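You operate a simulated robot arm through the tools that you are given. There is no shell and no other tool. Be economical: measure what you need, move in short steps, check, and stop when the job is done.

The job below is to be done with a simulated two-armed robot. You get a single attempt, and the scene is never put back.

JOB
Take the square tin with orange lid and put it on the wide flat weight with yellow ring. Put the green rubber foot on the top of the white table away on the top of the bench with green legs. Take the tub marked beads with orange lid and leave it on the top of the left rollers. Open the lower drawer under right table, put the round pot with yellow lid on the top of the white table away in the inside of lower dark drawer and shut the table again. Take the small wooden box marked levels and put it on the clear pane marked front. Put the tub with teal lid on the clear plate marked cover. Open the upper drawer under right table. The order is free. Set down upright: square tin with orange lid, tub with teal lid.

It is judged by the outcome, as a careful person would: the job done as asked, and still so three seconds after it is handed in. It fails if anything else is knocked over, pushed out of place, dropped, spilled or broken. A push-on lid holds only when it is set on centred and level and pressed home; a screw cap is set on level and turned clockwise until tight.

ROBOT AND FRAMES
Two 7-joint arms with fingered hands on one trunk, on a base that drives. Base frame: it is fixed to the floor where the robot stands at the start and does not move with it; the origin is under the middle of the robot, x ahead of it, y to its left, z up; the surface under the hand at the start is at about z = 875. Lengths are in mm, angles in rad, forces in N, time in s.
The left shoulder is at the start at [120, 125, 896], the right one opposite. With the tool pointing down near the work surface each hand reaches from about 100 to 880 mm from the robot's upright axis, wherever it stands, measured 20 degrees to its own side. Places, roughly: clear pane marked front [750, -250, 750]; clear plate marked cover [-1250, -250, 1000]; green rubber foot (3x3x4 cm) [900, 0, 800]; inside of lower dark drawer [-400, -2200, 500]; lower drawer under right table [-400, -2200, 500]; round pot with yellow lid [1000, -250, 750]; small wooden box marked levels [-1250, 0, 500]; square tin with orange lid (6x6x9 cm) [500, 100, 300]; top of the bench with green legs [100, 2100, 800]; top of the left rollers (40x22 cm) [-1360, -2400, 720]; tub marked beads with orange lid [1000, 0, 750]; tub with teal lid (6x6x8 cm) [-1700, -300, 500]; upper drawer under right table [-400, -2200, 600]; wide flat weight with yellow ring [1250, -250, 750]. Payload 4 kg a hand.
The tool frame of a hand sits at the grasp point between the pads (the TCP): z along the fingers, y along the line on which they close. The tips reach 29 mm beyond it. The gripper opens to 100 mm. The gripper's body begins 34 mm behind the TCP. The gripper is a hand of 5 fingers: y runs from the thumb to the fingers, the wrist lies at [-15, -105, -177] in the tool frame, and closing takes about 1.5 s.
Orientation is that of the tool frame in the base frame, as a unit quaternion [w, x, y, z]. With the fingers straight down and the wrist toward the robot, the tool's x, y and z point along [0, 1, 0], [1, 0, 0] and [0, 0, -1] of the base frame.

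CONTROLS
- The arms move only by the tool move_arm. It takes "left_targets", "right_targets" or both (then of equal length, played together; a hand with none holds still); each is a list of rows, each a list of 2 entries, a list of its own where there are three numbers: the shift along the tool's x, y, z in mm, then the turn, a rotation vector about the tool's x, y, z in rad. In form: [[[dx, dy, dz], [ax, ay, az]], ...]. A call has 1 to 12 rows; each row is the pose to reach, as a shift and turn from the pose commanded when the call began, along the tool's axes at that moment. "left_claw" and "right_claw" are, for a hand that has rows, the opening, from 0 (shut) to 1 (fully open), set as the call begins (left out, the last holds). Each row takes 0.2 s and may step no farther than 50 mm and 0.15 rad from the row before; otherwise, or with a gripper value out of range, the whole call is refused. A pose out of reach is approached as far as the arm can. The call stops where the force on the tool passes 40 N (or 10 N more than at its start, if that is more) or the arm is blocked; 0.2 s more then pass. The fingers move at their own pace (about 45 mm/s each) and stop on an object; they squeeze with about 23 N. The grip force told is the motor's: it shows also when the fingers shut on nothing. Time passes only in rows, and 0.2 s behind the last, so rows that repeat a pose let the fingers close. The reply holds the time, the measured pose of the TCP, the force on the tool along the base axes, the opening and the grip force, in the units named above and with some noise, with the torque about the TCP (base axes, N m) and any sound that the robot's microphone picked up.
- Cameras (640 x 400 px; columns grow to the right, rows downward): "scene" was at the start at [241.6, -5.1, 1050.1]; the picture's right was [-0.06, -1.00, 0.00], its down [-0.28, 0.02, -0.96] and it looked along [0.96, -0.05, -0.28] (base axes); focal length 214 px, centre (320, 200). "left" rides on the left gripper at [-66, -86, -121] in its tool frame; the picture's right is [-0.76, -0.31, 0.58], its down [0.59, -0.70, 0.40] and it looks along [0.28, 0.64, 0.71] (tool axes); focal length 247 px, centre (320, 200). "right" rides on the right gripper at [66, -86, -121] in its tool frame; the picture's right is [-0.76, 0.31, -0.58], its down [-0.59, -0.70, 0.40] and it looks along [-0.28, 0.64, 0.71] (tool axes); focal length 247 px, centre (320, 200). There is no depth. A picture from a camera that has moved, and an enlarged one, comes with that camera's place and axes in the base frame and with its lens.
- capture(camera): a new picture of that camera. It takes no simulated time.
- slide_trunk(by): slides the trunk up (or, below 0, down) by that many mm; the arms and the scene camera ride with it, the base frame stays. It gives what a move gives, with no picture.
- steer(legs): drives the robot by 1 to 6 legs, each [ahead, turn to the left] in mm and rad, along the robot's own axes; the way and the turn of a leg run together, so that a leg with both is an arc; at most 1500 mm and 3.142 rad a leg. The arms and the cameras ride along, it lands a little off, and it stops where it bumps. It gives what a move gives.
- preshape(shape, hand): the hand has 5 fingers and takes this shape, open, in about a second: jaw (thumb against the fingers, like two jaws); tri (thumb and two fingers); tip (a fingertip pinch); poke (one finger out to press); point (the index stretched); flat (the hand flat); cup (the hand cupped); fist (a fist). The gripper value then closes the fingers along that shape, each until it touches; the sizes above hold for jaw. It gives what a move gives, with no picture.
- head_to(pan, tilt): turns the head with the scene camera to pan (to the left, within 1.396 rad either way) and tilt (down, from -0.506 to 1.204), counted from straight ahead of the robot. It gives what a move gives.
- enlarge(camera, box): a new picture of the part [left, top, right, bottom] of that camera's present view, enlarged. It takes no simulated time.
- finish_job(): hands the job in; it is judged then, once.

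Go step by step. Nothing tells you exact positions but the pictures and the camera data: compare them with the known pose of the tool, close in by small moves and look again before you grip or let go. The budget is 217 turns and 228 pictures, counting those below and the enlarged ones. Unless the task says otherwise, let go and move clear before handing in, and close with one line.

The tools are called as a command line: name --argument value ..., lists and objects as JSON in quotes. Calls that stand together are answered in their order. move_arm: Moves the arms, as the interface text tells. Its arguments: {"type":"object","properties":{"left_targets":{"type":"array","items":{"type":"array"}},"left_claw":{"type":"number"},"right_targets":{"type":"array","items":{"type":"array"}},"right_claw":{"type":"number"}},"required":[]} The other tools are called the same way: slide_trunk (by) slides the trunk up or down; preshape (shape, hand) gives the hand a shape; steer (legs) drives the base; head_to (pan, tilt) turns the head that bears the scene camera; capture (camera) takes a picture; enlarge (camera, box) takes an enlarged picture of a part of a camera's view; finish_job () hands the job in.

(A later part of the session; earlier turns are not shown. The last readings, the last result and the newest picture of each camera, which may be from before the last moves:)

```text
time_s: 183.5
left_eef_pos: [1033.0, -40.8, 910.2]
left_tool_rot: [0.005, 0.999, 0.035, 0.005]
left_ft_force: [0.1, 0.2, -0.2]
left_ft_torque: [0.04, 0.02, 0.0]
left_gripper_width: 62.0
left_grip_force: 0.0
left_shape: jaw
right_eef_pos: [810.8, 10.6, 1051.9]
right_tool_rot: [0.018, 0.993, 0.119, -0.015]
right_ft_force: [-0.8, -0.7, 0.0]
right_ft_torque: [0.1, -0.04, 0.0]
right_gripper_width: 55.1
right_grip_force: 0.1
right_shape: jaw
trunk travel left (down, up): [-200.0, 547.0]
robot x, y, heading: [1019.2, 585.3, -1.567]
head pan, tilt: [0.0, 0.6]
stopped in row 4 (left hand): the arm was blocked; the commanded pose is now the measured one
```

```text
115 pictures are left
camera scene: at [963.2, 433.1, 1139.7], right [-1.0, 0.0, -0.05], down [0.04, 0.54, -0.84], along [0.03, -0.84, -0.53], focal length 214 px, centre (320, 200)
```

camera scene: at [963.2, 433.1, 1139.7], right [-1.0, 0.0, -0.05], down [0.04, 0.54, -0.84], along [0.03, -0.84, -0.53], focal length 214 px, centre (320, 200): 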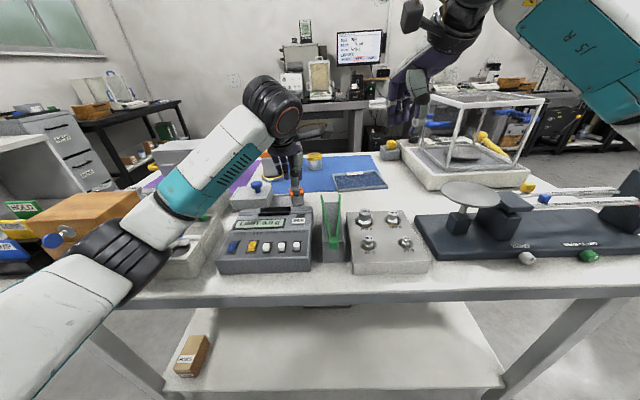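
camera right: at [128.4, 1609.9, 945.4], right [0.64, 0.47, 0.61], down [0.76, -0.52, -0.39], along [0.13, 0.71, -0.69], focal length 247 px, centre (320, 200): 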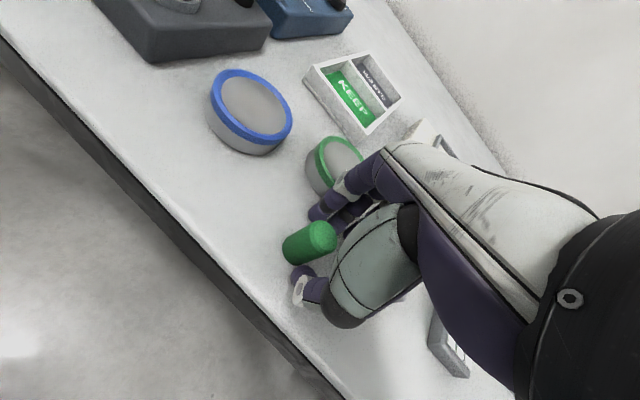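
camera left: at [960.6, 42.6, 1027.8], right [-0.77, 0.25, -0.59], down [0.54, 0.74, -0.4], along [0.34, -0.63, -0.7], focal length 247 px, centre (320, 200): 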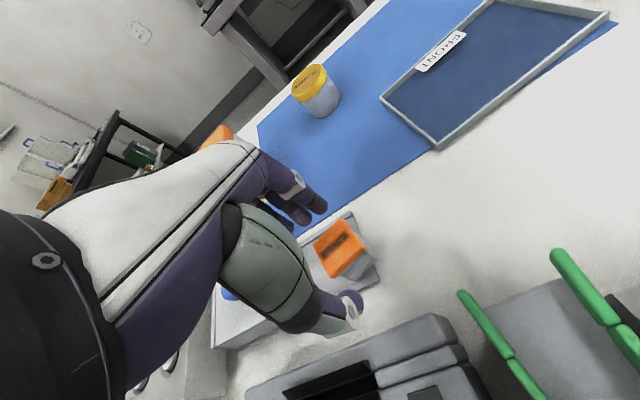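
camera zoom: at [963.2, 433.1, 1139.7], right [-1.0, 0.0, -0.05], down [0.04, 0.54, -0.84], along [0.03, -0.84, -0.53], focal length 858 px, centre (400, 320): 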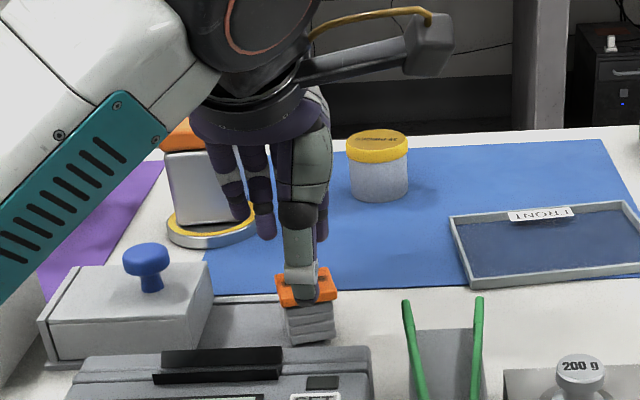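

The left elbow sits low against the SEAL case. Reverse the motion upward right away.

move_arm --left_targets '[[[3, -3, -40], [0, 0, 0]], [[4, -3, -85], [0, 0, 0]], [[4, -3, -130], [0, 0, 0]], [[4, -3, -170], [0, 0, 0]], [[4, -3, -170], [0, 0, 0]]]'

slide_trunk --by 120

capture --camera "scene"

```text
time_s: 184.7
left_eef_pos: [1069.7, -57.4, 1060.5]
left_tool_rot: [-0.012, 0.999, 0.038, -0.004]
left_ft_force: [0.9, 0.2, 0.7]
left_ft_torque: [-0.01, 0.0, 0.0]
left_gripper_width: 62.0
left_grip_force: 0.1
left_shape: jaw
right_eef_pos: [840.5, -11.5, 1041.1]
right_tool_rot: [0.007, 0.992, 0.124, -0.023]
right_ft_force: [0.4, -0.4, 0.5]
right_ft_torque: [0.04, 0.02, 0.0]
right_gripper_width: 54.9
right_grip_force: 0.0
right_shape: jaw
trunk travel left (down, up): [-200.0, 547.0]
robot x, y, heading: [1018.9, 586.4, -1.569]
head pan, tilt: [0.0, 0.6]
```

```text
time_s: 186.2
left_eef_pos: [1066.1, -57.5, 1177.7]
left_tool_rot: [-0.012, 0.999, 0.039, -0.005]
left_ft_force: [-0.5, -0.5, 0.6]
left_ft_torque: [0.02, -0.01, 0.0]
left_gripper_width: 62.1
left_grip_force: 0.1
left_shape: jaw
right_eef_pos: [841.2, -11.2, 1160.7]
right_tool_rot: [0.007, 0.992, 0.125, -0.024]
right_ft_force: [0.2, 0.1, -1.2]
right_ft_torque: [0.0, -0.01, -0.02]
right_gripper_width: 55.4
right_grip_force: 0.0
right_shape: jaw
trunk travel left (down, up): [-320.0, 427.0]
robot x, y, heading: [1020.6, 585.0, -1.567]
head pan, tilt: [0.0, 0.6]
```

```text
114 pictures are left
camera scene: at [1023.2, 431.8, 1249.6], right [-1.0, 0.0, 0.0], down [0.0, 0.57, -0.82], along [0.0, -0.82, -0.57], focal length 214 px, centre (320, 200)
```

scene: 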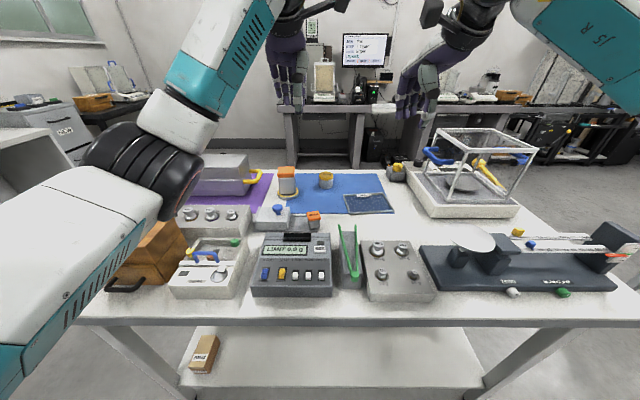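

Objects look in place. I'll shift the base ~130 mm toward -x so the tub lies on the left arm's own side and the elbow stays away from the wooden box; the trunk is now higher too.

steer --legs '[[-290, 0], [0, -0.45], [310, 0], [0, 0.45]]'

capture --camera "scene"

capture --camera "left"

```text
time_s: 192.6
left_eef_pos: [916.0, -38.5, 1178.8]
left_tool_rot: [-0.011, 1.0, 0.028, -0.005]
left_ft_force: [0.3, 0.1, -0.6]
left_ft_torque: [0.01, -0.02, -0.01]
left_gripper_width: 62.0
left_grip_force: 0.1
left_shape: jaw
right_eef_pos: [690.9, 12.1, 1161.3]
right_tool_rot: [0.007, 0.993, 0.115, -0.024]
right_ft_force: [0.3, 1.2, -0.8]
right_ft_torque: [0.02, 0.01, 0.01]
right_gripper_width: 54.9
right_grip_force: 0.1
right_shape: jaw
trunk travel left (down, up): [-320.0, 427.0]
robot x, y, heading: [882.4, 606.3, -1.585]
head pan, tilt: [0.0, 0.6]
```

```text
113 pictures are left
camera scene: at [882.0, 452.1, 1249.8], right [-1.0, 0.02, 0.0], down [0.01, 0.57, -0.82], along [-0.01, -0.82, -0.57], focal length 214 px, centre (320, 200)
```

scene: 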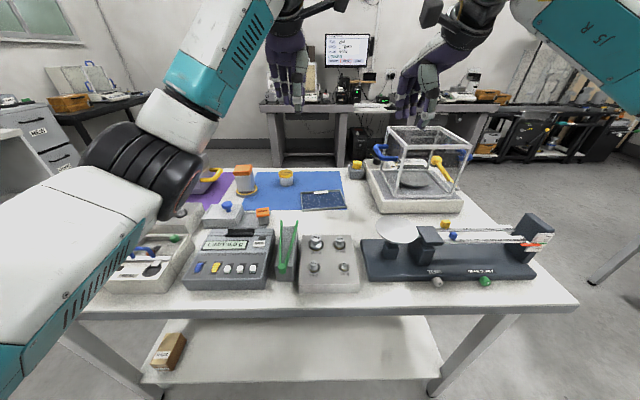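

```text
112 pictures are left
camera left: at [847.0, 41.6, 1299.8], right [-0.78, 0.28, -0.56], down [0.54, 0.74, -0.39], along [0.31, -0.61, -0.73], focal length 247 px, centre (320, 200)
```

left: 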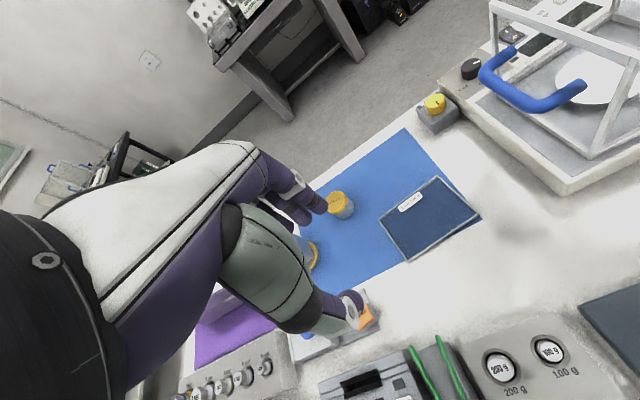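

Tub confirmed at (1040, -47). Move the left hand above it, at z≈1050, and check the elbow.

move_arm --left_targets '[[[31, 5, 30], [0, 0, 0]], [[62, 10, 60], [0, 0, 0]], [[93, 15, 93], [0, 0, 0]], [[123, 20, 126], [0, 0, 0]], [[123, 20, 126], [0, 0, 0]]]'

capture --camera "scene"

```text
time_s: 193.8
left_eef_pos: [1035.7, -46.1, 1050.8]
left_tool_rot: [-0.012, 1.0, 0.027, -0.004]
left_ft_force: [-0.4, 0.0, 1.1]
left_ft_torque: [0.01, -0.02, 0.0]
left_gripper_width: 61.9
left_grip_force: 0.1
left_shape: jaw
right_eef_pos: [692.0, 12.1, 1162.1]
right_tool_rot: [0.006, 0.993, 0.115, -0.024]
right_ft_force: [0.1, 0.6, -0.7]
right_ft_torque: [-0.01, -0.01, 0.02]
right_gripper_width: 55.2
right_grip_force: 0.0
right_shape: jaw
trunk travel left (down, up): [-320.0, 427.0]
robot x, y, heading: [876.2, 608.5, -1.584]
head pan, tilt: [0.0, 0.6]
```

```text
111 pictures are left
camera scene: at [881.4, 452.3, 1249.8], right [-1.0, 0.02, 0.0], down [0.01, 0.57, -0.82], along [-0.01, -0.82, -0.57], focal length 214 px, centre (320, 200)
```

scene: 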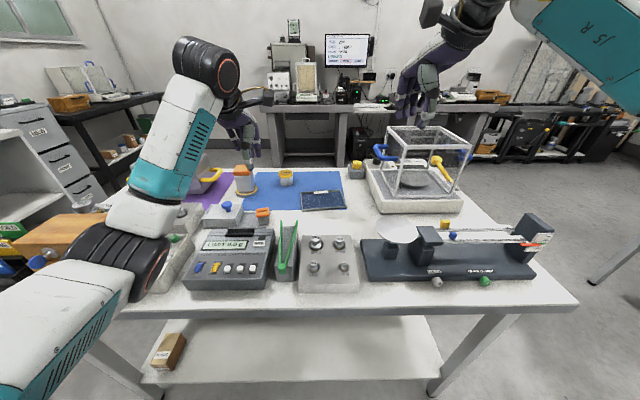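

The elbow is again low over the table. Standing further back keeps the elbow off the table, so back up 160 mm and extend the arm instead.

steer --legs '[[-160, 0]]'

move_arm --left_targets '[[[1, 40, 0], [0, 0, 0]], [[2, 80, 0], [0, 0, 0]], [[3, 120, 0], [0, 0, 0]], [[4, 158, 0], [0, 0, 0]], [[4, 158, 0], [0, 0, 0]]]'

capture --camera "scene"

capture --camera "left"

```text
time_s: 195.2
left_eef_pos: [1038.7, 114.8, 1052.1]
left_tool_rot: [-0.011, 1.0, 0.029, -0.005]
left_ft_force: [0.3, 0.5, 0.3]
left_ft_torque: [0.02, -0.03, -0.03]
left_gripper_width: 61.9
left_grip_force: 0.0
left_shape: jaw
right_eef_pos: [695.3, 172.2, 1161.2]
right_tool_rot: [0.006, 0.993, 0.116, -0.023]
right_ft_force: [-0.6, 0.2, 0.1]
right_ft_torque: [0.0, 0.02, 0.0]
right_gripper_width: 55.0
right_grip_force: 0.1
right_shape: jaw
trunk travel left (down, up): [-320.0, 427.0]
robot x, y, heading: [881.1, 763.1, -1.585]
head pan, tilt: [0.0, 0.6]
```

```text
time_s: 196.4
left_eef_pos: [1051.9, -43.9, 1049.1]
left_tool_rot: [-0.01, 0.999, 0.03, -0.005]
left_ft_force: [1.0, -0.3, 0.4]
left_ft_torque: [0.02, -0.02, -0.01]
left_gripper_width: 62.1
left_grip_force: 0.2
left_shape: jaw
right_eef_pos: [696.8, 172.5, 1161.4]
right_tool_rot: [0.006, 0.993, 0.116, -0.023]
right_ft_force: [-1.1, -0.1, 0.6]
right_ft_torque: [0.0, 0.0, 0.0]
right_gripper_width: 54.9
right_grip_force: 0.1
right_shape: jaw
trunk travel left (down, up): [-320.0, 427.0]
robot x, y, heading: [884.5, 764.9, -1.585]
head pan, tilt: [0.0, 0.6]
```

```text
110 pictures are left
camera scene: at [885.3, 610.9, 1249.6], right [-1.0, 0.01, 0.0], down [0.01, 0.57, -0.82], along [-0.01, -0.82, -0.57], focal length 214 px, centre (320, 200)
```

scene: 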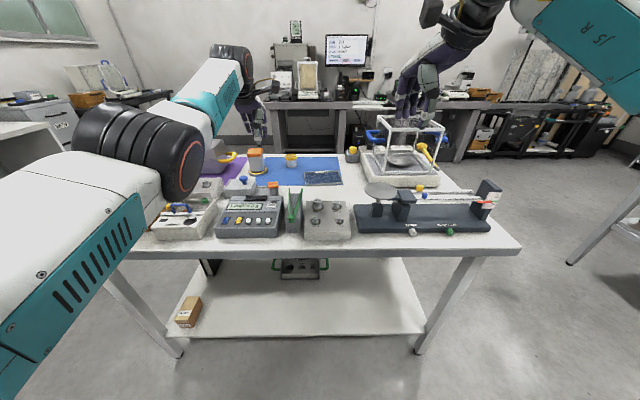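

```text
109 pictures are left
camera left: at [983.3, 36.0, 1171.3], right [-0.78, 0.28, -0.56], down [0.54, 0.74, -0.39], along [0.31, -0.61, -0.73], focal length 247 px, centre (320, 200)
```

left: 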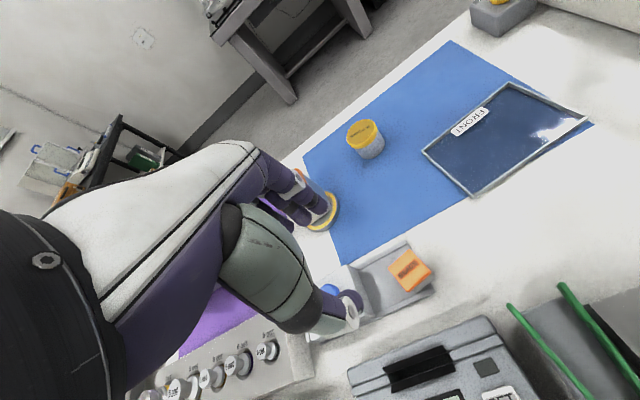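

The elbow is up and clear now. Tub reads (1036, -51); descend to z≈910.

move_arm --left_targets '[[[-15, 7, 20], [0, 0, 0]], [[-15, 7, 60], [0, 0, 0]], [[-15, 8, 100], [0, 0, 0]], [[-15, 9, 140], [0, 0, 0]], [[-15, 9, 140], [0, 0, 0]]]'

capture --camera "left"

capture --camera "scene"

```text
time_s: 197.6
left_eef_pos: [1035.3, -51.7, 906.8]
left_tool_rot: [-0.013, 1.0, 0.029, -0.005]
left_ft_force: [0.5, 0.0, 0.1]
left_ft_torque: [0.0, -0.04, 0.0]
left_gripper_width: 62.1
left_grip_force: 0.1
left_shape: jaw
left hand out of reach, approached as far as the arm can: row 3
right_eef_pos: [694.8, 172.1, 1160.6]
right_tool_rot: [0.007, 0.993, 0.116, -0.024]
right_ft_force: [0.0, -0.5, -0.5]
right_ft_torque: [0.04, -0.01, 0.04]
right_gripper_width: 55.0
right_grip_force: 0.1
right_shape: jaw
trunk travel left (down, up): [-320.0, 427.0]
robot x, y, heading: [887.1, 762.8, -1.587]
head pan, tilt: [0.0, 0.6]
```

```text
108 pictures are left
camera left: at [966.9, 28.2, 1028.4], right [-0.78, 0.28, -0.56], down [0.54, 0.75, -0.39], along [0.31, -0.61, -0.73], focal length 247 px, centre (320, 200)
```

left: 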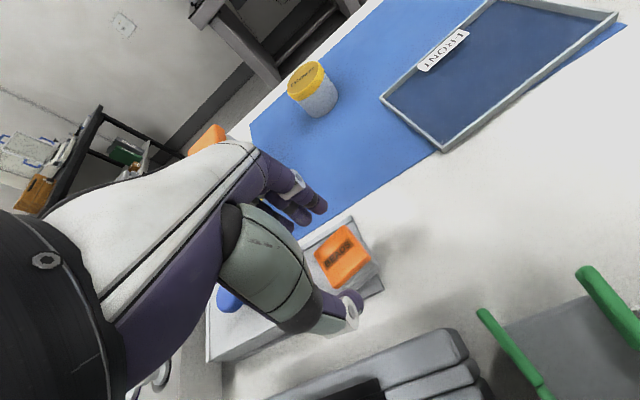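

```text
107 pictures are left
camera scene: at [884.6, 611.6, 1249.8], right [-1.0, 0.02, 0.0], down [0.01, 0.57, -0.82], along [-0.01, -0.82, -0.57], focal length 214 px, centre (320, 200)
```

scene: 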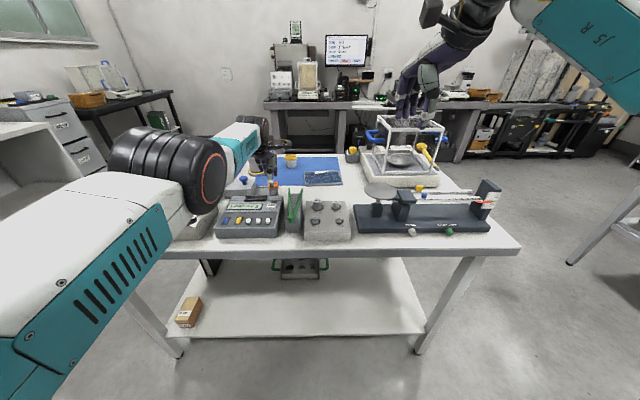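

Well aligned. Descend to grasp height.

move_arm --left_targets '[[[0, 1, 20], [0, 0, 0]], [[0, 1, 40], [0, 0, 0]], [[0, 1, 59], [0, 0, 0]], [[0, 1, 59], [0, 0, 0]]]'

enlarge --camera "left" --box '[240, 160, 440, 335]'

```text
time_s: 198.6
left_eef_pos: [1036.7, -46.7, 852.6]
left_tool_rot: [-0.007, 1.0, 0.028, -0.004]
left_ft_force: [1.5, -1.0, 14.2]
left_ft_torque: [-0.6, -0.2, 0.04]
left_gripper_width: 62.2
left_grip_force: 0.1
left_shape: jaw
left hand out of reach, approached as far as the arm can: row 3, 4
right_eef_pos: [696.0, 172.2, 1163.6]
right_tool_rot: [0.007, 0.993, 0.115, -0.024]
right_ft_force: [-0.2, 0.3, -0.1]
right_ft_torque: [-0.04, -0.02, -0.03]
right_gripper_width: 55.1
right_grip_force: 0.1
right_shape: jaw
trunk travel left (down, up): [-320.0, 427.0]
robot x, y, heading: [882.6, 765.7, -1.586]
head pan, tilt: [0.0, 0.6]
```

```text
2.29 times, centred on (340, 248) of left
camera zoom: at [966.7, 33.9, 974.1], right [-0.78, 0.27, -0.57], down [0.54, 0.74, -0.39], along [0.31, -0.61, -0.72], focal length 564 px, centre (274, 91)
```

zoom: 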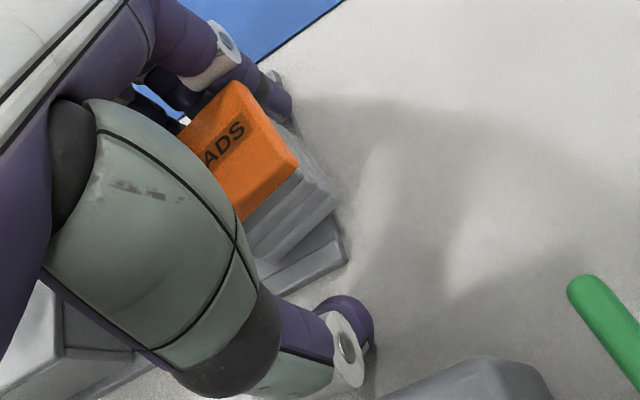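

Fingertips just touch the tray's rim; the height is good. Raise 2 mm and close.

move_arm --left_targets '[[[0, 3, -3], [0, 0, 0]], [[0, 3, -3], [0, 0, 0]], [[0, 3, -3], [0, 0, 0]], [[0, 3, -3], [0, 0, 0]], [[0, 3, -3], [0, 0, 0]], [[0, 3, -3], [0, 0, 0]]]' --left_claw 0

enlarge --camera "left" --box '[240, 160, 440, 335]'

```text
time_s: 200.0
left_eef_pos: [1035.1, -45.0, 853.5]
left_tool_rot: [-0.009, 1.0, 0.028, -0.005]
left_ft_force: [-3.4, 10.0, 14.6]
left_ft_torque: [0.46, 0.08, 0.13]
left_gripper_width: 33.7
left_grip_force: 23.5
left_shape: jaw
right_eef_pos: [694.6, 173.7, 1163.5]
right_tool_rot: [0.007, 0.993, 0.115, -0.023]
right_ft_force: [0.1, -0.2, 0.0]
right_ft_torque: [0.03, 0.01, -0.01]
right_gripper_width: 54.9
right_grip_force: 0.0
right_shape: jaw
trunk travel left (down, up): [-320.0, 427.0]
robot x, y, heading: [883.5, 763.3, -1.59]
head pan, tilt: [0.0, 0.6]
```

```text
2.29 times, centred on (340, 248) of left
camera zoom: at [966.3, 33.8, 975.2], right [-0.78, 0.27, -0.56], down [0.54, 0.74, -0.39], along [0.31, -0.61, -0.73], focal length 564 px, centre (274, 91)
```

zoom: 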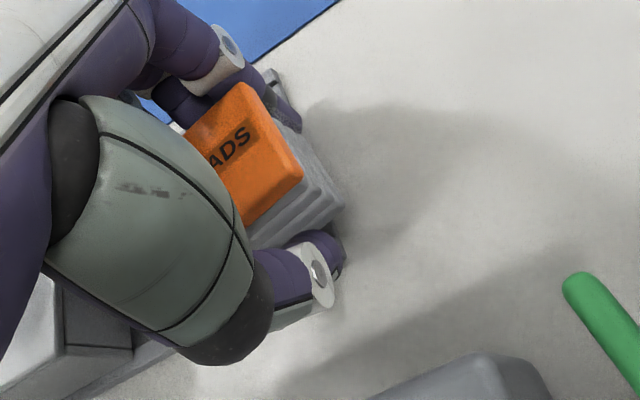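

Gripped. Lift gently.

move_arm --left_targets '[[[0, 0, -15], [0, 0, 0]], [[0, 0, -40], [0, 0, 0]], [[0, 0, -80], [0, 0, 0]], [[0, 0, -120], [0, 0, 0]], [[0, 0, -160], [0, 0, 0]], [[0, 0, -160], [0, 0, 0]]]'

capture --camera "left"

enlarge --camera "scene" --box '[200, 120, 360, 250]'

```text
time_s: 201.4
left_eef_pos: [1037.5, -50.7, 1010.6]
left_tool_rot: [-0.013, 1.0, 0.028, -0.005]
left_ft_force: [0.1, 0.1, -0.7]
left_ft_torque: [0.01, 0.03, 0.04]
left_gripper_width: 32.4
left_grip_force: 23.0
left_shape: jaw
right_eef_pos: [694.7, 170.5, 1161.7]
right_tool_rot: [0.006, 0.993, 0.116, -0.023]
right_ft_force: [0.6, 0.3, -0.6]
right_ft_torque: [0.02, -0.05, 0.02]
right_gripper_width: 54.9
right_grip_force: 0.1
right_shape: jaw
trunk travel left (down, up): [-320.0, 427.0]
robot x, y, heading: [882.7, 763.2, -1.587]
head pan, tilt: [0.0, 0.6]
```

```text
104 pictures are left
camera left: at [967.7, 28.6, 1132.3], right [-0.78, 0.28, -0.56], down [0.54, 0.75, -0.39], along [0.31, -0.61, -0.73], focal length 247 px, centre (320, 200)
```

left: 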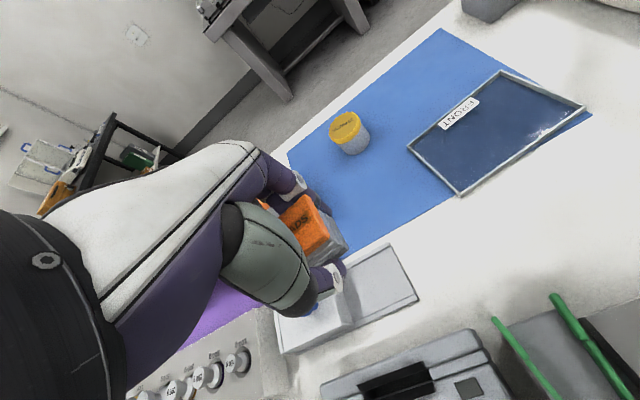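

```text
3.08 times, centred on (280, 185) of scene
camera zoom: at [884.6, 611.1, 1249.6], right [-1.0, 0.02, 0.0], down [0.01, 0.57, -0.82], along [-0.01, -0.82, -0.57], focal length 660 px, centre (443, 246)
```

zoom: 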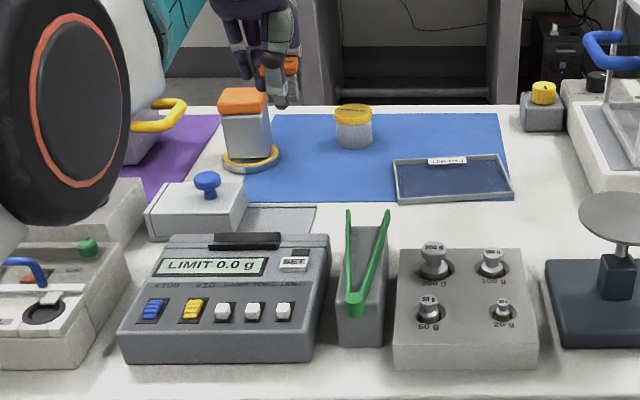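

Beads tub held. The pot (996, -276, lid top ≈875) is easier from the other side of the table, on the way to the right-hand tables. Retract the left hand and raise it, then drive around the front end.

move_arm --left_targets '[[[0, -42, -18], [0, 0, 0]], [[0, -84, -36], [0, 0, 0]], [[0, -126, -54], [0, 0, 0]], [[0, -168, -72], [0, 0, 0]], [[0, -210, -90], [0, 0, 0]], [[0, -252, -108], [0, 0, 0]], [[0, -252, -108], [0, 0, 0]]]'

steer --legs '[[0, -1.554], [940, 0], [0, 1.571], [900, 0]]'

head_to --pan 0.0 --tilt 0.35

capture --camera "scene"

```text
time_s: 203.0
left_eef_pos: [1036.2, 143.1, 1105.8]
left_tool_rot: [-0.012, 1.0, 0.029, -0.004]
left_ft_force: [0.6, -0.8, -0.7]
left_ft_torque: [0.03, 0.04, -0.01]
left_gripper_width: 32.2
left_grip_force: 22.7
left_shape: jaw
left hand out of reach, approached as far as the arm can: row 5, 6, 7
right_eef_pos: [695.7, 171.2, 1161.4]
right_tool_rot: [0.006, 0.993, 0.116, -0.024]
right_ft_force: [0.5, 0.3, -0.2]
right_ft_torque: [0.01, 0.05, 0.01]
right_gripper_width: 55.1
right_grip_force: 0.1
right_shape: jaw
trunk travel left (down, up): [-320.0, 427.0]
robot x, y, heading: [883.2, 765.0, -1.585]
head pan, tilt: [0.0, 0.6]
```

```text
time_s: 220.1
left_eef_pos: [-45.3, -742.1, 1106.0]
left_tool_rot: [-0.011, 1.0, -0.013, -0.004]
left_ft_force: [0.3, -0.7, -0.4]
left_ft_torque: [0.02, 0.01, 0.02]
left_gripper_width: 31.5
left_grip_force: 23.1
left_shape: jaw
right_eef_pos: [-380.3, -684.7, 1160.9]
right_tool_rot: [0.005, 0.997, 0.074, -0.024]
right_ft_force: [0.0, 0.7, 0.0]
right_ft_torque: [0.0, -0.02, 0.0]
right_gripper_width: 55.1
right_grip_force: 0.1
right_shape: jaw
trunk travel left (down, up): [-320.0, 427.0]
robot x, y, heading: [-143.2, -107.7, -1.669]
head pan, tilt: [0.0, 0.6]
```

```text
time_s: 220.8
left_eef_pos: [-44.7, -742.6, 1105.7]
left_tool_rot: [-0.011, 1.0, -0.013, -0.003]
left_ft_force: [-0.2, 0.5, -0.5]
left_ft_torque: [0.0, -0.01, 0.01]
left_gripper_width: 31.7
left_grip_force: 22.8
left_shape: jaw
right_eef_pos: [-379.1, -684.2, 1161.0]
right_tool_rot: [0.006, 0.997, 0.074, -0.025]
right_ft_force: [-0.3, 0.5, 0.8]
right_ft_torque: [-0.05, -0.01, 0.01]
right_gripper_width: 55.0
right_grip_force: 0.0
right_shape: jaw
trunk travel left (down, up): [-320.0, 427.0]
robot x, y, heading: [-143.8, -113.0, -1.67]
head pan, tilt: [0.0, 0.351]
```

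```text
102 pictures are left
camera scene: at [-155.0, -266.5, 1272.5], right [-1.0, 0.1, 0.0], down [0.03, 0.34, -0.94], along [-0.09, -0.93, -0.34], focal length 214 px, centre (320, 200)
```

scene: 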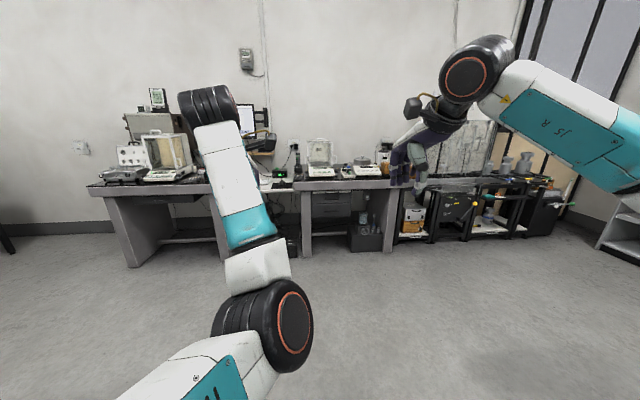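

Continue around to the far side of the white table for the pot.

steer --legs '[[0, 0.1], [810, 0], [0, 1.571], [980, 0], [0, 1.571]]'

head_to --pan 0.0 --tilt 0.6

capture --camera "scene"

```text
time_s: 238.2
left_eef_pos: [729.4, -290.5, 1106.2]
left_tool_rot: [0.005, -0.012, 1.0, -0.012]
left_ft_force: [0.4, -0.2, -0.9]
left_ft_torque: [0.03, -0.01, 0.01]
left_gripper_width: 31.5
left_grip_force: 22.6
left_shape: jaw
right_eef_pos: [1066.8, -329.5, 1160.6]
right_tool_rot: [0.024, -0.097, 0.995, 0.006]
right_ft_force: [0.3, 0.2, 0.0]
right_ft_torque: [-0.01, 0.04, 0.0]
right_gripper_width: 55.2
right_grip_force: 0.0
right_shape: jaw
trunk travel left (down, up): [-320.0, 427.0]
robot x, y, heading: [857.2, -915.7, 1.523]
head pan, tilt: [0.0, 0.351]
```

```text
time_s: 239.0
left_eef_pos: [729.3, -289.6, 1105.5]
left_tool_rot: [0.004, -0.012, 1.0, -0.012]
left_ft_force: [0.7, -0.2, -1.0]
left_ft_torque: [0.0, 0.0, 0.01]
left_gripper_width: 31.3
left_grip_force: 23.2
left_shape: jaw
right_eef_pos: [1066.4, -330.5, 1161.6]
right_tool_rot: [0.025, -0.097, 0.995, 0.006]
right_ft_force: [-0.3, 0.4, 0.2]
right_ft_torque: [-0.01, -0.01, -0.01]
right_gripper_width: 54.9
right_grip_force: 0.1
right_shape: jaw
trunk travel left (down, up): [-320.0, 427.0]
robot x, y, heading: [857.6, -913.3, 1.519]
head pan, tilt: [0.0, 0.6]
```

```text
101 pictures are left
camera scene: at [867.5, -764.1, 1249.8], right [1.0, -0.05, 0.0], down [-0.03, -0.56, -0.83], along [0.04, 0.82, -0.56], focal length 214 px, centre (320, 200)
```

scene: 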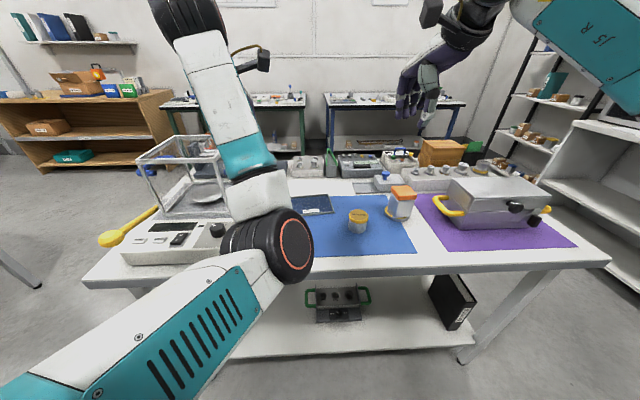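

Pot confirmed near (997, -285). Move the right hand above it (levelling the tilt), and lift the left hand a bit for clearance over the draft shield.

move_arm --left_targets '[[[0, 0, -20], [0, 0, 0]], [[0, 0, -40], [0, 0, 0]], [[0, 0, -60], [0, 0, 0]], [[0, 0, -60], [0, 0, 0]], [[0, 0, -60], [0, 0, 0]]]' --right_targets '[[[17, 14, 40], [0, 0.02, 0]], [[34, 28, 80], [0, 0.05, 0]], [[51, 43, 120], [0, 0.05, 0]], [[67, 57, 158], [0, 0.05, 0]], [[67, 57, 158], [0, 0.05, 0]]]' --right_claw 0.85

capture --camera "right"

capture --camera "scene"

```text
time_s: 240.2
left_eef_pos: [724.4, -279.2, 1165.3]
left_tool_rot: [0.004, -0.012, 1.0, -0.01]
left_ft_force: [0.2, -1.0, -0.4]
left_ft_torque: [0.02, 0.0, -0.01]
left_gripper_width: 31.4
left_grip_force: 22.8
left_shape: jaw
left hand out of reach, approached as far as the arm can: row 2, 3, 4, 5
right_eef_pos: [1001.9, -285.6, 999.5]
right_tool_rot: [-0.001, -0.098, 0.995, 0.004]
right_ft_force: [-1.1, 0.3, -0.5]
right_ft_torque: [-0.03, 0.01, -0.01]
right_gripper_width: 84.6
right_grip_force: 0.1
right_shape: jaw
trunk travel left (down, up): [-320.0, 427.0]
robot x, y, heading: [855.6, -913.1, 1.518]
head pan, tilt: [0.0, 0.6]
```

```text
100 pictures are left
camera right: at [953.1, -383.9, 1119.0], right [0.68, 0.44, 0.58], down [0.71, -0.57, -0.41], along [0.15, 0.69, -0.71], focal length 247 px, centre (320, 200)
```

right: 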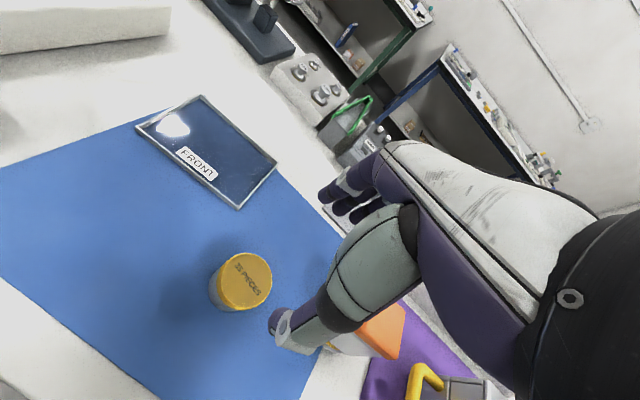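

```text
99 pictures are left
camera scene: at [867.5, -764.4, 1249.9], right [1.0, -0.05, 0.0], down [-0.03, -0.56, -0.82], along [0.04, 0.82, -0.57], focal length 214 px, centre (320, 200)
```

scene: 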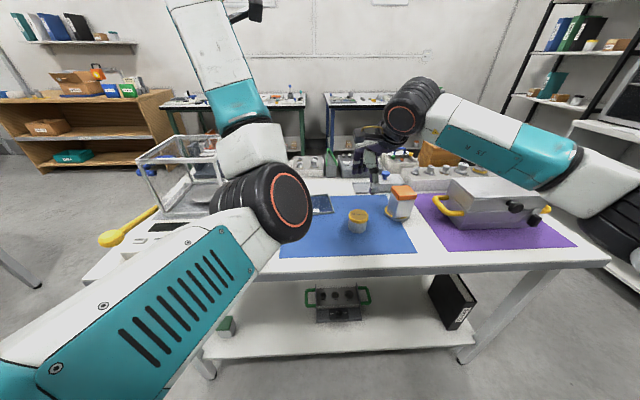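

Pot refined: (996, -291). To keep the right elbow clear of the silver case, back up 130 mm and extend.

steer --legs '[[-130, 0]]'

move_arm --right_targets '[[[-8, 42, 10], [0, 0, 0]], [[-15, 84, 20], [0, 0, 0]], [[-22, 124, 40], [0, 0, 0]], [[-22, 124, 80], [0, 0, 0]], [[-22, 124, 80], [0, 0, 0]]]'

capture --camera "right"

capture --camera "scene"

```text
time_s: 241.5
left_eef_pos: [719.0, -408.2, 1164.1]
left_tool_rot: [0.004, -0.012, 1.0, -0.011]
left_ft_force: [-0.1, 0.4, 0.3]
left_ft_torque: [-0.06, 0.0, 0.04]
left_gripper_width: 31.7
left_grip_force: 23.2
left_shape: jaw
right_eef_pos: [995.2, -416.3, 998.0]
right_tool_rot: [-0.001, -0.098, 0.995, 0.002]
right_ft_force: [-0.1, 0.3, 0.5]
right_ft_torque: [-0.03, -0.01, 0.02]
right_gripper_width: 84.8
right_grip_force: 0.1
right_shape: jaw
trunk travel left (down, up): [-320.0, 427.0]
robot x, y, heading: [850.6, -1050.8, 1.525]
head pan, tilt: [0.0, 0.6]
```

```text
time_s: 242.7
left_eef_pos: [718.6, -409.5, 1165.3]
left_tool_rot: [0.004, -0.011, 1.0, -0.01]
left_ft_force: [-1.0, -0.2, -0.1]
left_ft_torque: [0.0, 0.02, 0.03]
left_gripper_width: 31.5
left_grip_force: 22.6
left_shape: jaw
right_eef_pos: [994.7, -289.2, 918.4]
right_tool_rot: [-0.001, -0.097, 0.995, 0.005]
right_ft_force: [0.7, 0.1, 0.5]
right_ft_torque: [-0.02, -0.02, 0.01]
right_gripper_width: 84.8
right_grip_force: 0.0
right_shape: jaw
trunk travel left (down, up): [-320.0, 427.0]
robot x, y, heading: [853.8, -1049.1, 1.522]
head pan, tilt: [0.0, 0.6]
```

```text
98 pictures are left
camera right: at [944.9, -388.0, 1038.7], right [0.68, 0.44, 0.58], down [0.71, -0.57, -0.41], along [0.15, 0.69, -0.71], focal length 247 px, centre (320, 200)
```

right: 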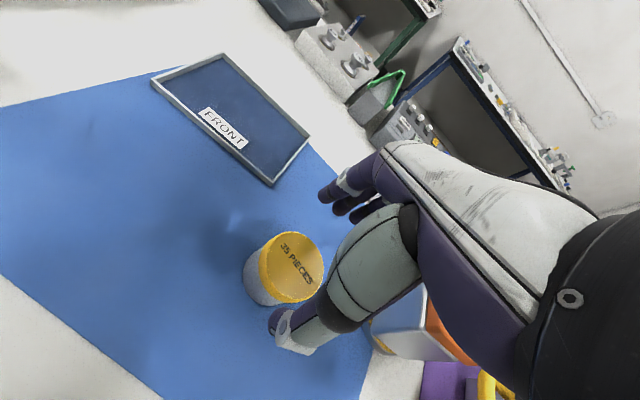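

```text
97 pictures are left
camera scene: at [860.2, -896.3, 1249.8], right [1.0, -0.05, 0.0], down [-0.03, -0.56, -0.82], along [0.04, 0.82, -0.57], focal length 214 px, centre (320, 200)
```

scene: 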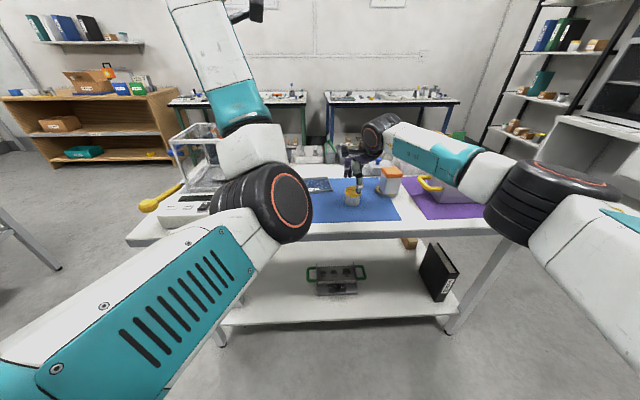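

Aligned over the pot; descend to grasp height and close.

move_arm --right_targets '[[[-1, -5, 24], [0, 0, 0]], [[-1, -5, 48], [0, 0, 0]], [[-1, -5, 71], [0, 0, 0]], [[-1, -5, 71], [0, 0, 0]]]'

capture --camera "right"

```text
time_s: 243.7
left_eef_pos: [718.5, -411.4, 1165.7]
left_tool_rot: [0.003, -0.011, 1.0, -0.011]
left_ft_force: [-0.2, 0.3, 0.2]
left_ft_torque: [0.01, 0.01, 0.01]
left_gripper_width: 31.4
left_grip_force: 23.1
left_shape: jaw
right_eef_pos: [995.3, -294.3, 851.0]
right_tool_rot: [-0.002, -0.098, 0.995, 0.004]
right_ft_force: [-0.2, -0.9, 5.3]
right_ft_torque: [-0.32, -0.06, 0.01]
right_gripper_width: 84.9
right_grip_force: 0.0
right_shape: jaw
trunk travel left (down, up): [-320.0, 427.0]
robot x, y, heading: [852.3, -1049.4, 1.52]
head pan, tilt: [0.0, 0.6]
```

```text
96 pictures are left
camera right: at [945.7, -392.1, 969.8], right [0.69, 0.44, 0.58], down [0.71, -0.57, -0.41], along [0.15, 0.69, -0.71], focal length 247 px, centre (320, 200)
```

right: 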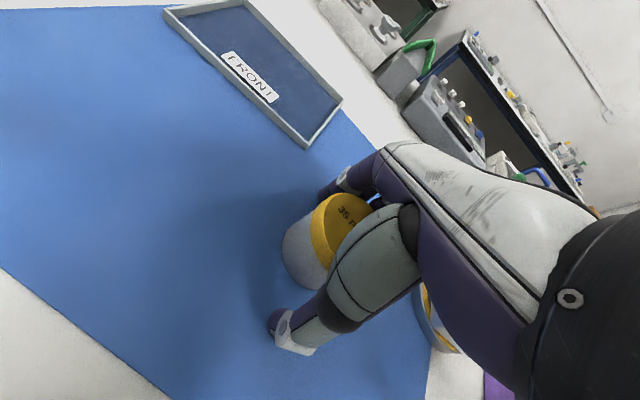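

move_arm --right_targets '[[[0, 0, -1], [0, 0, 0]], [[0, 0, -1], [0, 0, 0]], [[0, 0, -1], [0, 0, 0]], [[0, 0, -1], [0, 0, 0]], [[0, 0, -1], [0, 0, 0]], [[0, 0, -1], [0, 0, 0]], [[0, 0, -1], [0, 0, 0]]]' --right_claw 0

move_arm --right_targets '[[[0, 0, -20], [0, 0, 0]], [[0, 0, -60], [0, 0, 0]], [[0, 0, -100], [0, 0, 0]], [[0, 0, -145], [0, 0, 0]], [[0, 0, -145], [0, 0, 0]]]'

capture --camera "right"

```text
time_s: 245.3
left_eef_pos: [718.3, -411.7, 1166.2]
left_tool_rot: [0.003, -0.011, 1.0, -0.011]
left_ft_force: [0.7, -0.4, 0.0]
left_ft_torque: [0.02, -0.02, -0.02]
left_gripper_width: 31.4
left_grip_force: 23.3
left_shape: jaw
right_eef_pos: [995.1, -294.8, 850.0]
right_tool_rot: [-0.001, -0.097, 0.995, 0.004]
right_ft_force: [-0.3, -1.1, 7.4]
right_ft_torque: [-0.25, -0.04, 0.02]
right_gripper_width: 44.0
right_grip_force: 23.5
right_shape: jaw
trunk travel left (down, up): [-320.0, 427.0]
robot x, y, heading: [850.6, -1051.6, 1.525]
head pan, tilt: [0.0, 0.6]
```

```text
time_s: 246.5
left_eef_pos: [720.1, -409.9, 1165.4]
left_tool_rot: [0.003, -0.01, 1.0, -0.01]
left_ft_force: [-0.5, 0.4, -0.6]
left_ft_torque: [0.01, -0.01, 0.0]
left_gripper_width: 31.6
left_grip_force: 22.8
left_shape: jaw
right_eef_pos: [992.7, -291.5, 996.4]
right_tool_rot: [-0.002, -0.099, 0.995, 0.002]
right_ft_force: [0.7, 0.0, -0.8]
right_ft_torque: [0.01, 0.01, -0.02]
right_gripper_width: 44.0
right_grip_force: 22.5
right_shape: jaw
trunk travel left (down, up): [-320.0, 427.0]
robot x, y, heading: [848.4, -1047.0, 1.524]
head pan, tilt: [0.0, 0.6]
```

```text
95 pictures are left
camera right: at [944.1, -389.5, 1116.3], right [0.68, 0.44, 0.58], down [0.71, -0.57, -0.4], along [0.15, 0.69, -0.71], focal length 247 px, centre (320, 200)
```

right: 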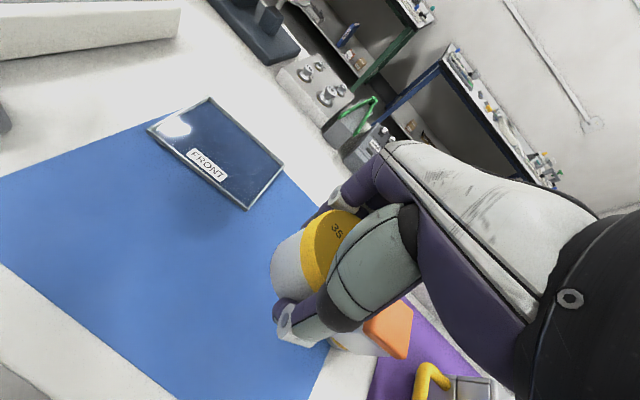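

Pot held. Back off, turn toward -x, and look at the route to the rollers.

move_arm --right_targets '[[[0, -40, -20], [0, 0, 0]], [[0, -80, -40], [0, 0, 0]], [[0, -120, -60], [0, 0, 0]], [[0, -150, -80], [0, 0, 0]]]'

steer --legs '[[-200, 0], [0, 1.61]]'

head_to --pan 0.0 --tilt 0.25

capture --camera "scene"

```text
time_s: 247.5
left_eef_pos: [719.8, -409.9, 1165.9]
left_tool_rot: [0.004, -0.011, 1.0, -0.01]
left_ft_force: [-0.7, 0.6, -0.1]
left_ft_torque: [-0.02, 0.04, 0.0]
left_gripper_width: 31.6
left_grip_force: 22.6
left_shape: jaw
right_eef_pos: [1023.7, -442.2, 1073.8]
right_tool_rot: [-0.002, -0.098, 0.995, 0.003]
right_ft_force: [0.5, -0.7, -0.9]
right_ft_torque: [0.0, 0.0, -0.01]
right_gripper_width: 44.1
right_grip_force: 23.5
right_shape: jaw
trunk travel left (down, up): [-320.0, 427.0]
robot x, y, heading: [852.3, -1049.9, 1.521]
head pan, tilt: [0.0, 0.6]
```

```text
time_s: 253.2
left_eef_pos: [212.7, -1421.1, 1165.5]
left_tool_rot: [-0.011, 0.74, -0.673, 0.004]
left_ft_force: [-0.2, 0.4, -1.8]
left_ft_torque: [-0.02, -0.01, 0.01]
left_gripper_width: 31.4
left_grip_force: 23.2
left_shape: jaw
right_eef_pos: [222.5, -1115.7, 1074.9]
right_tool_rot: [0.003, 0.795, -0.606, -0.001]
right_ft_force: [0.0, -0.4, -0.8]
right_ft_torque: [0.03, 0.03, 0.06]
right_gripper_width: 44.0
right_grip_force: 23.0
right_shape: jaw
trunk travel left (down, up): [-320.0, 427.0]
robot x, y, heading: [839.7, -1248.4, -3.114]
head pan, tilt: [0.0, 0.6]
```

```text
time_s: 254.0
left_eef_pos: [213.5, -1421.4, 1165.0]
left_tool_rot: [-0.01, 0.74, -0.672, 0.004]
left_ft_force: [0.1, 0.2, -0.7]
left_ft_torque: [0.0, 0.02, 0.0]
left_gripper_width: 31.2
left_grip_force: 22.9
left_shape: jaw
right_eef_pos: [222.2, -1114.6, 1074.3]
right_tool_rot: [0.003, 0.795, -0.607, -0.001]
right_ft_force: [0.0, -1.2, -1.4]
right_ft_torque: [0.0, 0.01, -0.02]
right_gripper_width: 43.8
right_grip_force: 23.1
right_shape: jaw
trunk travel left (down, up): [-320.0, 427.0]
robot x, y, heading: [838.2, -1244.7, -3.116]
head pan, tilt: [0.0, 0.25]
```

```text
94 pictures are left
camera scene: at [685.0, -1247.4, 1281.9], right [-0.02, 1.0, 0.0], down [0.25, 0.01, -0.97], along [-0.97, -0.02, -0.25], focal length 214 px, centre (320, 200)
```

scene: 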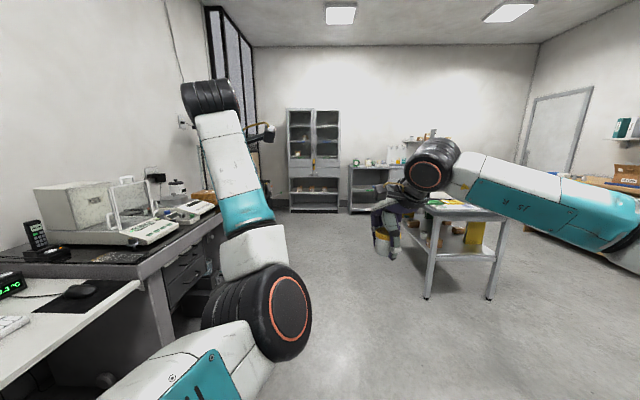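

The route is clear. Drive to in front of the rollers and face them.

steer --legs '[[1500, 0], [560, 0], [0, 1.545]]'

head_to --pan 0.0 --tilt 0.5

capture --camera "scene"

```text
time_s: 268.3
left_eef_pos: [-1091.8, -1860.6, 1164.7]
left_tool_rot: [-0.011, 1.0, 0.028, -0.004]
left_ft_force: [-0.4, 0.3, -0.2]
left_ft_torque: [0.04, 0.01, -0.01]
left_gripper_width: 31.3
left_grip_force: 23.0
left_shape: jaw
right_eef_pos: [-1398.0, -1836.7, 1075.1]
right_tool_rot: [0.003, 0.994, 0.111, 0.001]
right_ft_force: [-0.1, 0.2, -0.9]
right_ft_torque: [-0.02, -0.03, -0.02]
right_gripper_width: 43.9
right_grip_force: 23.2
right_shape: jaw
trunk travel left (down, up): [-320.0, 427.0]
robot x, y, heading: [-1240.8, -1227.2, -1.593]
head pan, tilt: [0.0, 0.25]
```

```text
time_s: 269.1
left_eef_pos: [-1092.4, -1860.4, 1164.7]
left_tool_rot: [-0.011, 1.0, 0.027, -0.004]
left_ft_force: [-0.1, 0.1, -0.7]
left_ft_torque: [0.0, 0.0, 0.03]
left_gripper_width: 31.6
left_grip_force: 22.7
left_shape: jaw
right_eef_pos: [-1399.6, -1837.7, 1074.3]
right_tool_rot: [0.002, 0.994, 0.112, 0.001]
right_ft_force: [0.1, -0.5, -2.0]
right_ft_torque: [-0.02, -0.02, 0.04]
right_gripper_width: 44.0
right_grip_force: 23.0
right_shape: jaw
trunk travel left (down, up): [-320.0, 427.0]
robot x, y, heading: [-1239.6, -1227.9, -1.588]
head pan, tilt: [0.0, 0.499]
```

```text
93 pictures are left
camera scene: at [-1242.6, -1381.8, 1258.9], right [-1.0, 0.02, 0.0], down [0.01, 0.48, -0.88], along [-0.02, -0.88, -0.48], focal length 214 px, centre (320, 200)
```

scene: 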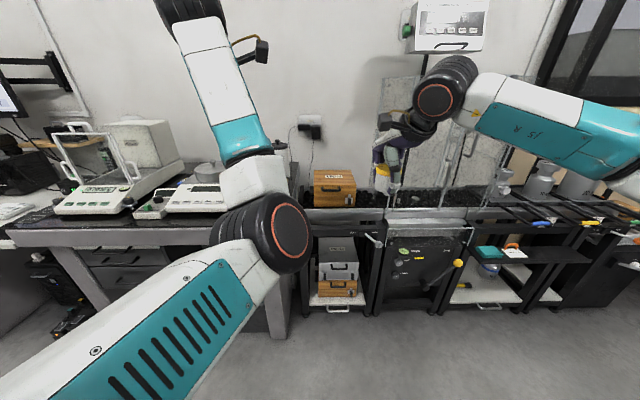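

enlarge --camera "scene" --box '[280, 140, 640, 340]'

capture --camera "right"

```text
1.78 times, centred on (460, 240) of scene
camera zoom: at [-1242.6, -1381.8, 1258.9], right [-1.0, 0.02, 0.0], down [0.01, 0.48, -0.88], along [-0.02, -0.88, -0.48], focal length 381 px, centre (71, 129)
```

zoom: 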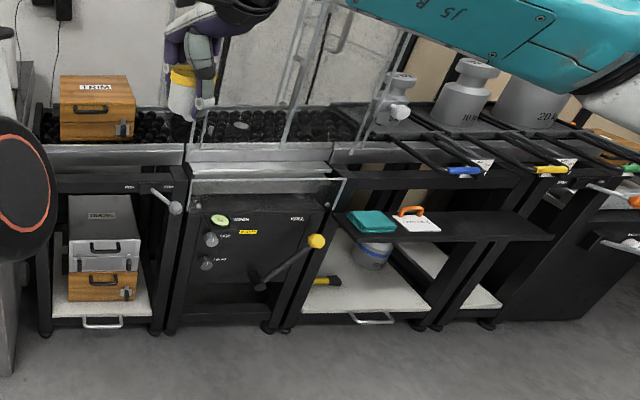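

```text
91 pictures are left
camera right: at [-1355.4, -1738.9, 1194.5], right [-0.67, -0.46, 0.58], down [-0.73, 0.55, -0.4], along [-0.13, -0.69, -0.71], focal length 247 px, centre (320, 200)
```

right: 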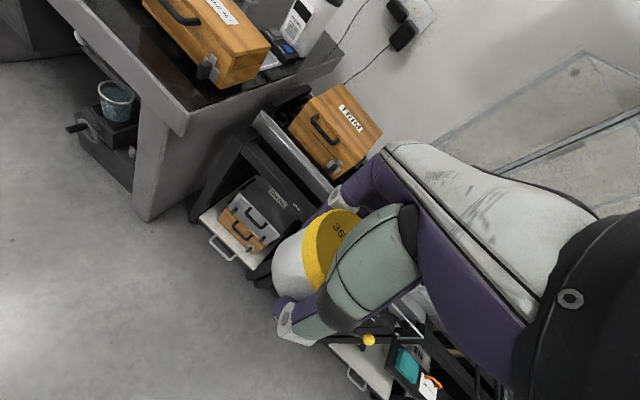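

The left rollers are the leftmost black section with the TRIM box; there's free roller space just right of that box (x≈-1490). Check the space to my right before shifting.

head_to --pan -0.9 --tilt 0.5

capture --camera "scene"

```text
time_s: 270.2
left_eef_pos: [-1091.6, -1860.4, 1165.5]
left_tool_rot: [-0.011, 1.0, 0.027, -0.004]
left_ft_force: [-0.2, 0.8, 0.3]
left_ft_torque: [0.03, 0.0, -0.04]
left_gripper_width: 31.9
left_grip_force: 23.0
left_shape: jaw
right_eef_pos: [-1399.4, -1837.0, 1074.6]
right_tool_rot: [0.003, 0.994, 0.113, 0.002]
right_ft_force: [-0.5, 0.0, 0.1]
right_ft_torque: [-0.02, -0.01, -0.06]
right_gripper_width: 43.8
right_grip_force: 22.9
right_shape: jaw
trunk travel left (down, up): [-320.0, 427.0]
robot x, y, heading: [-1245.4, -1223.3, -1.589]
head pan, tilt: [-0.901, 0.499]
```

```text
90 pictures are left
camera scene: at [-1313.1, -1346.0, 1258.8], right [-0.61, 0.8, 0.0], down [0.38, 0.29, -0.88], along [-0.7, -0.53, -0.48], focal length 214 px, centre (320, 200)
```

scene: 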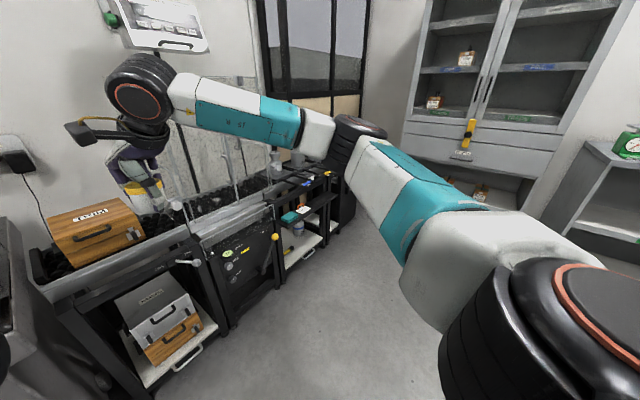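

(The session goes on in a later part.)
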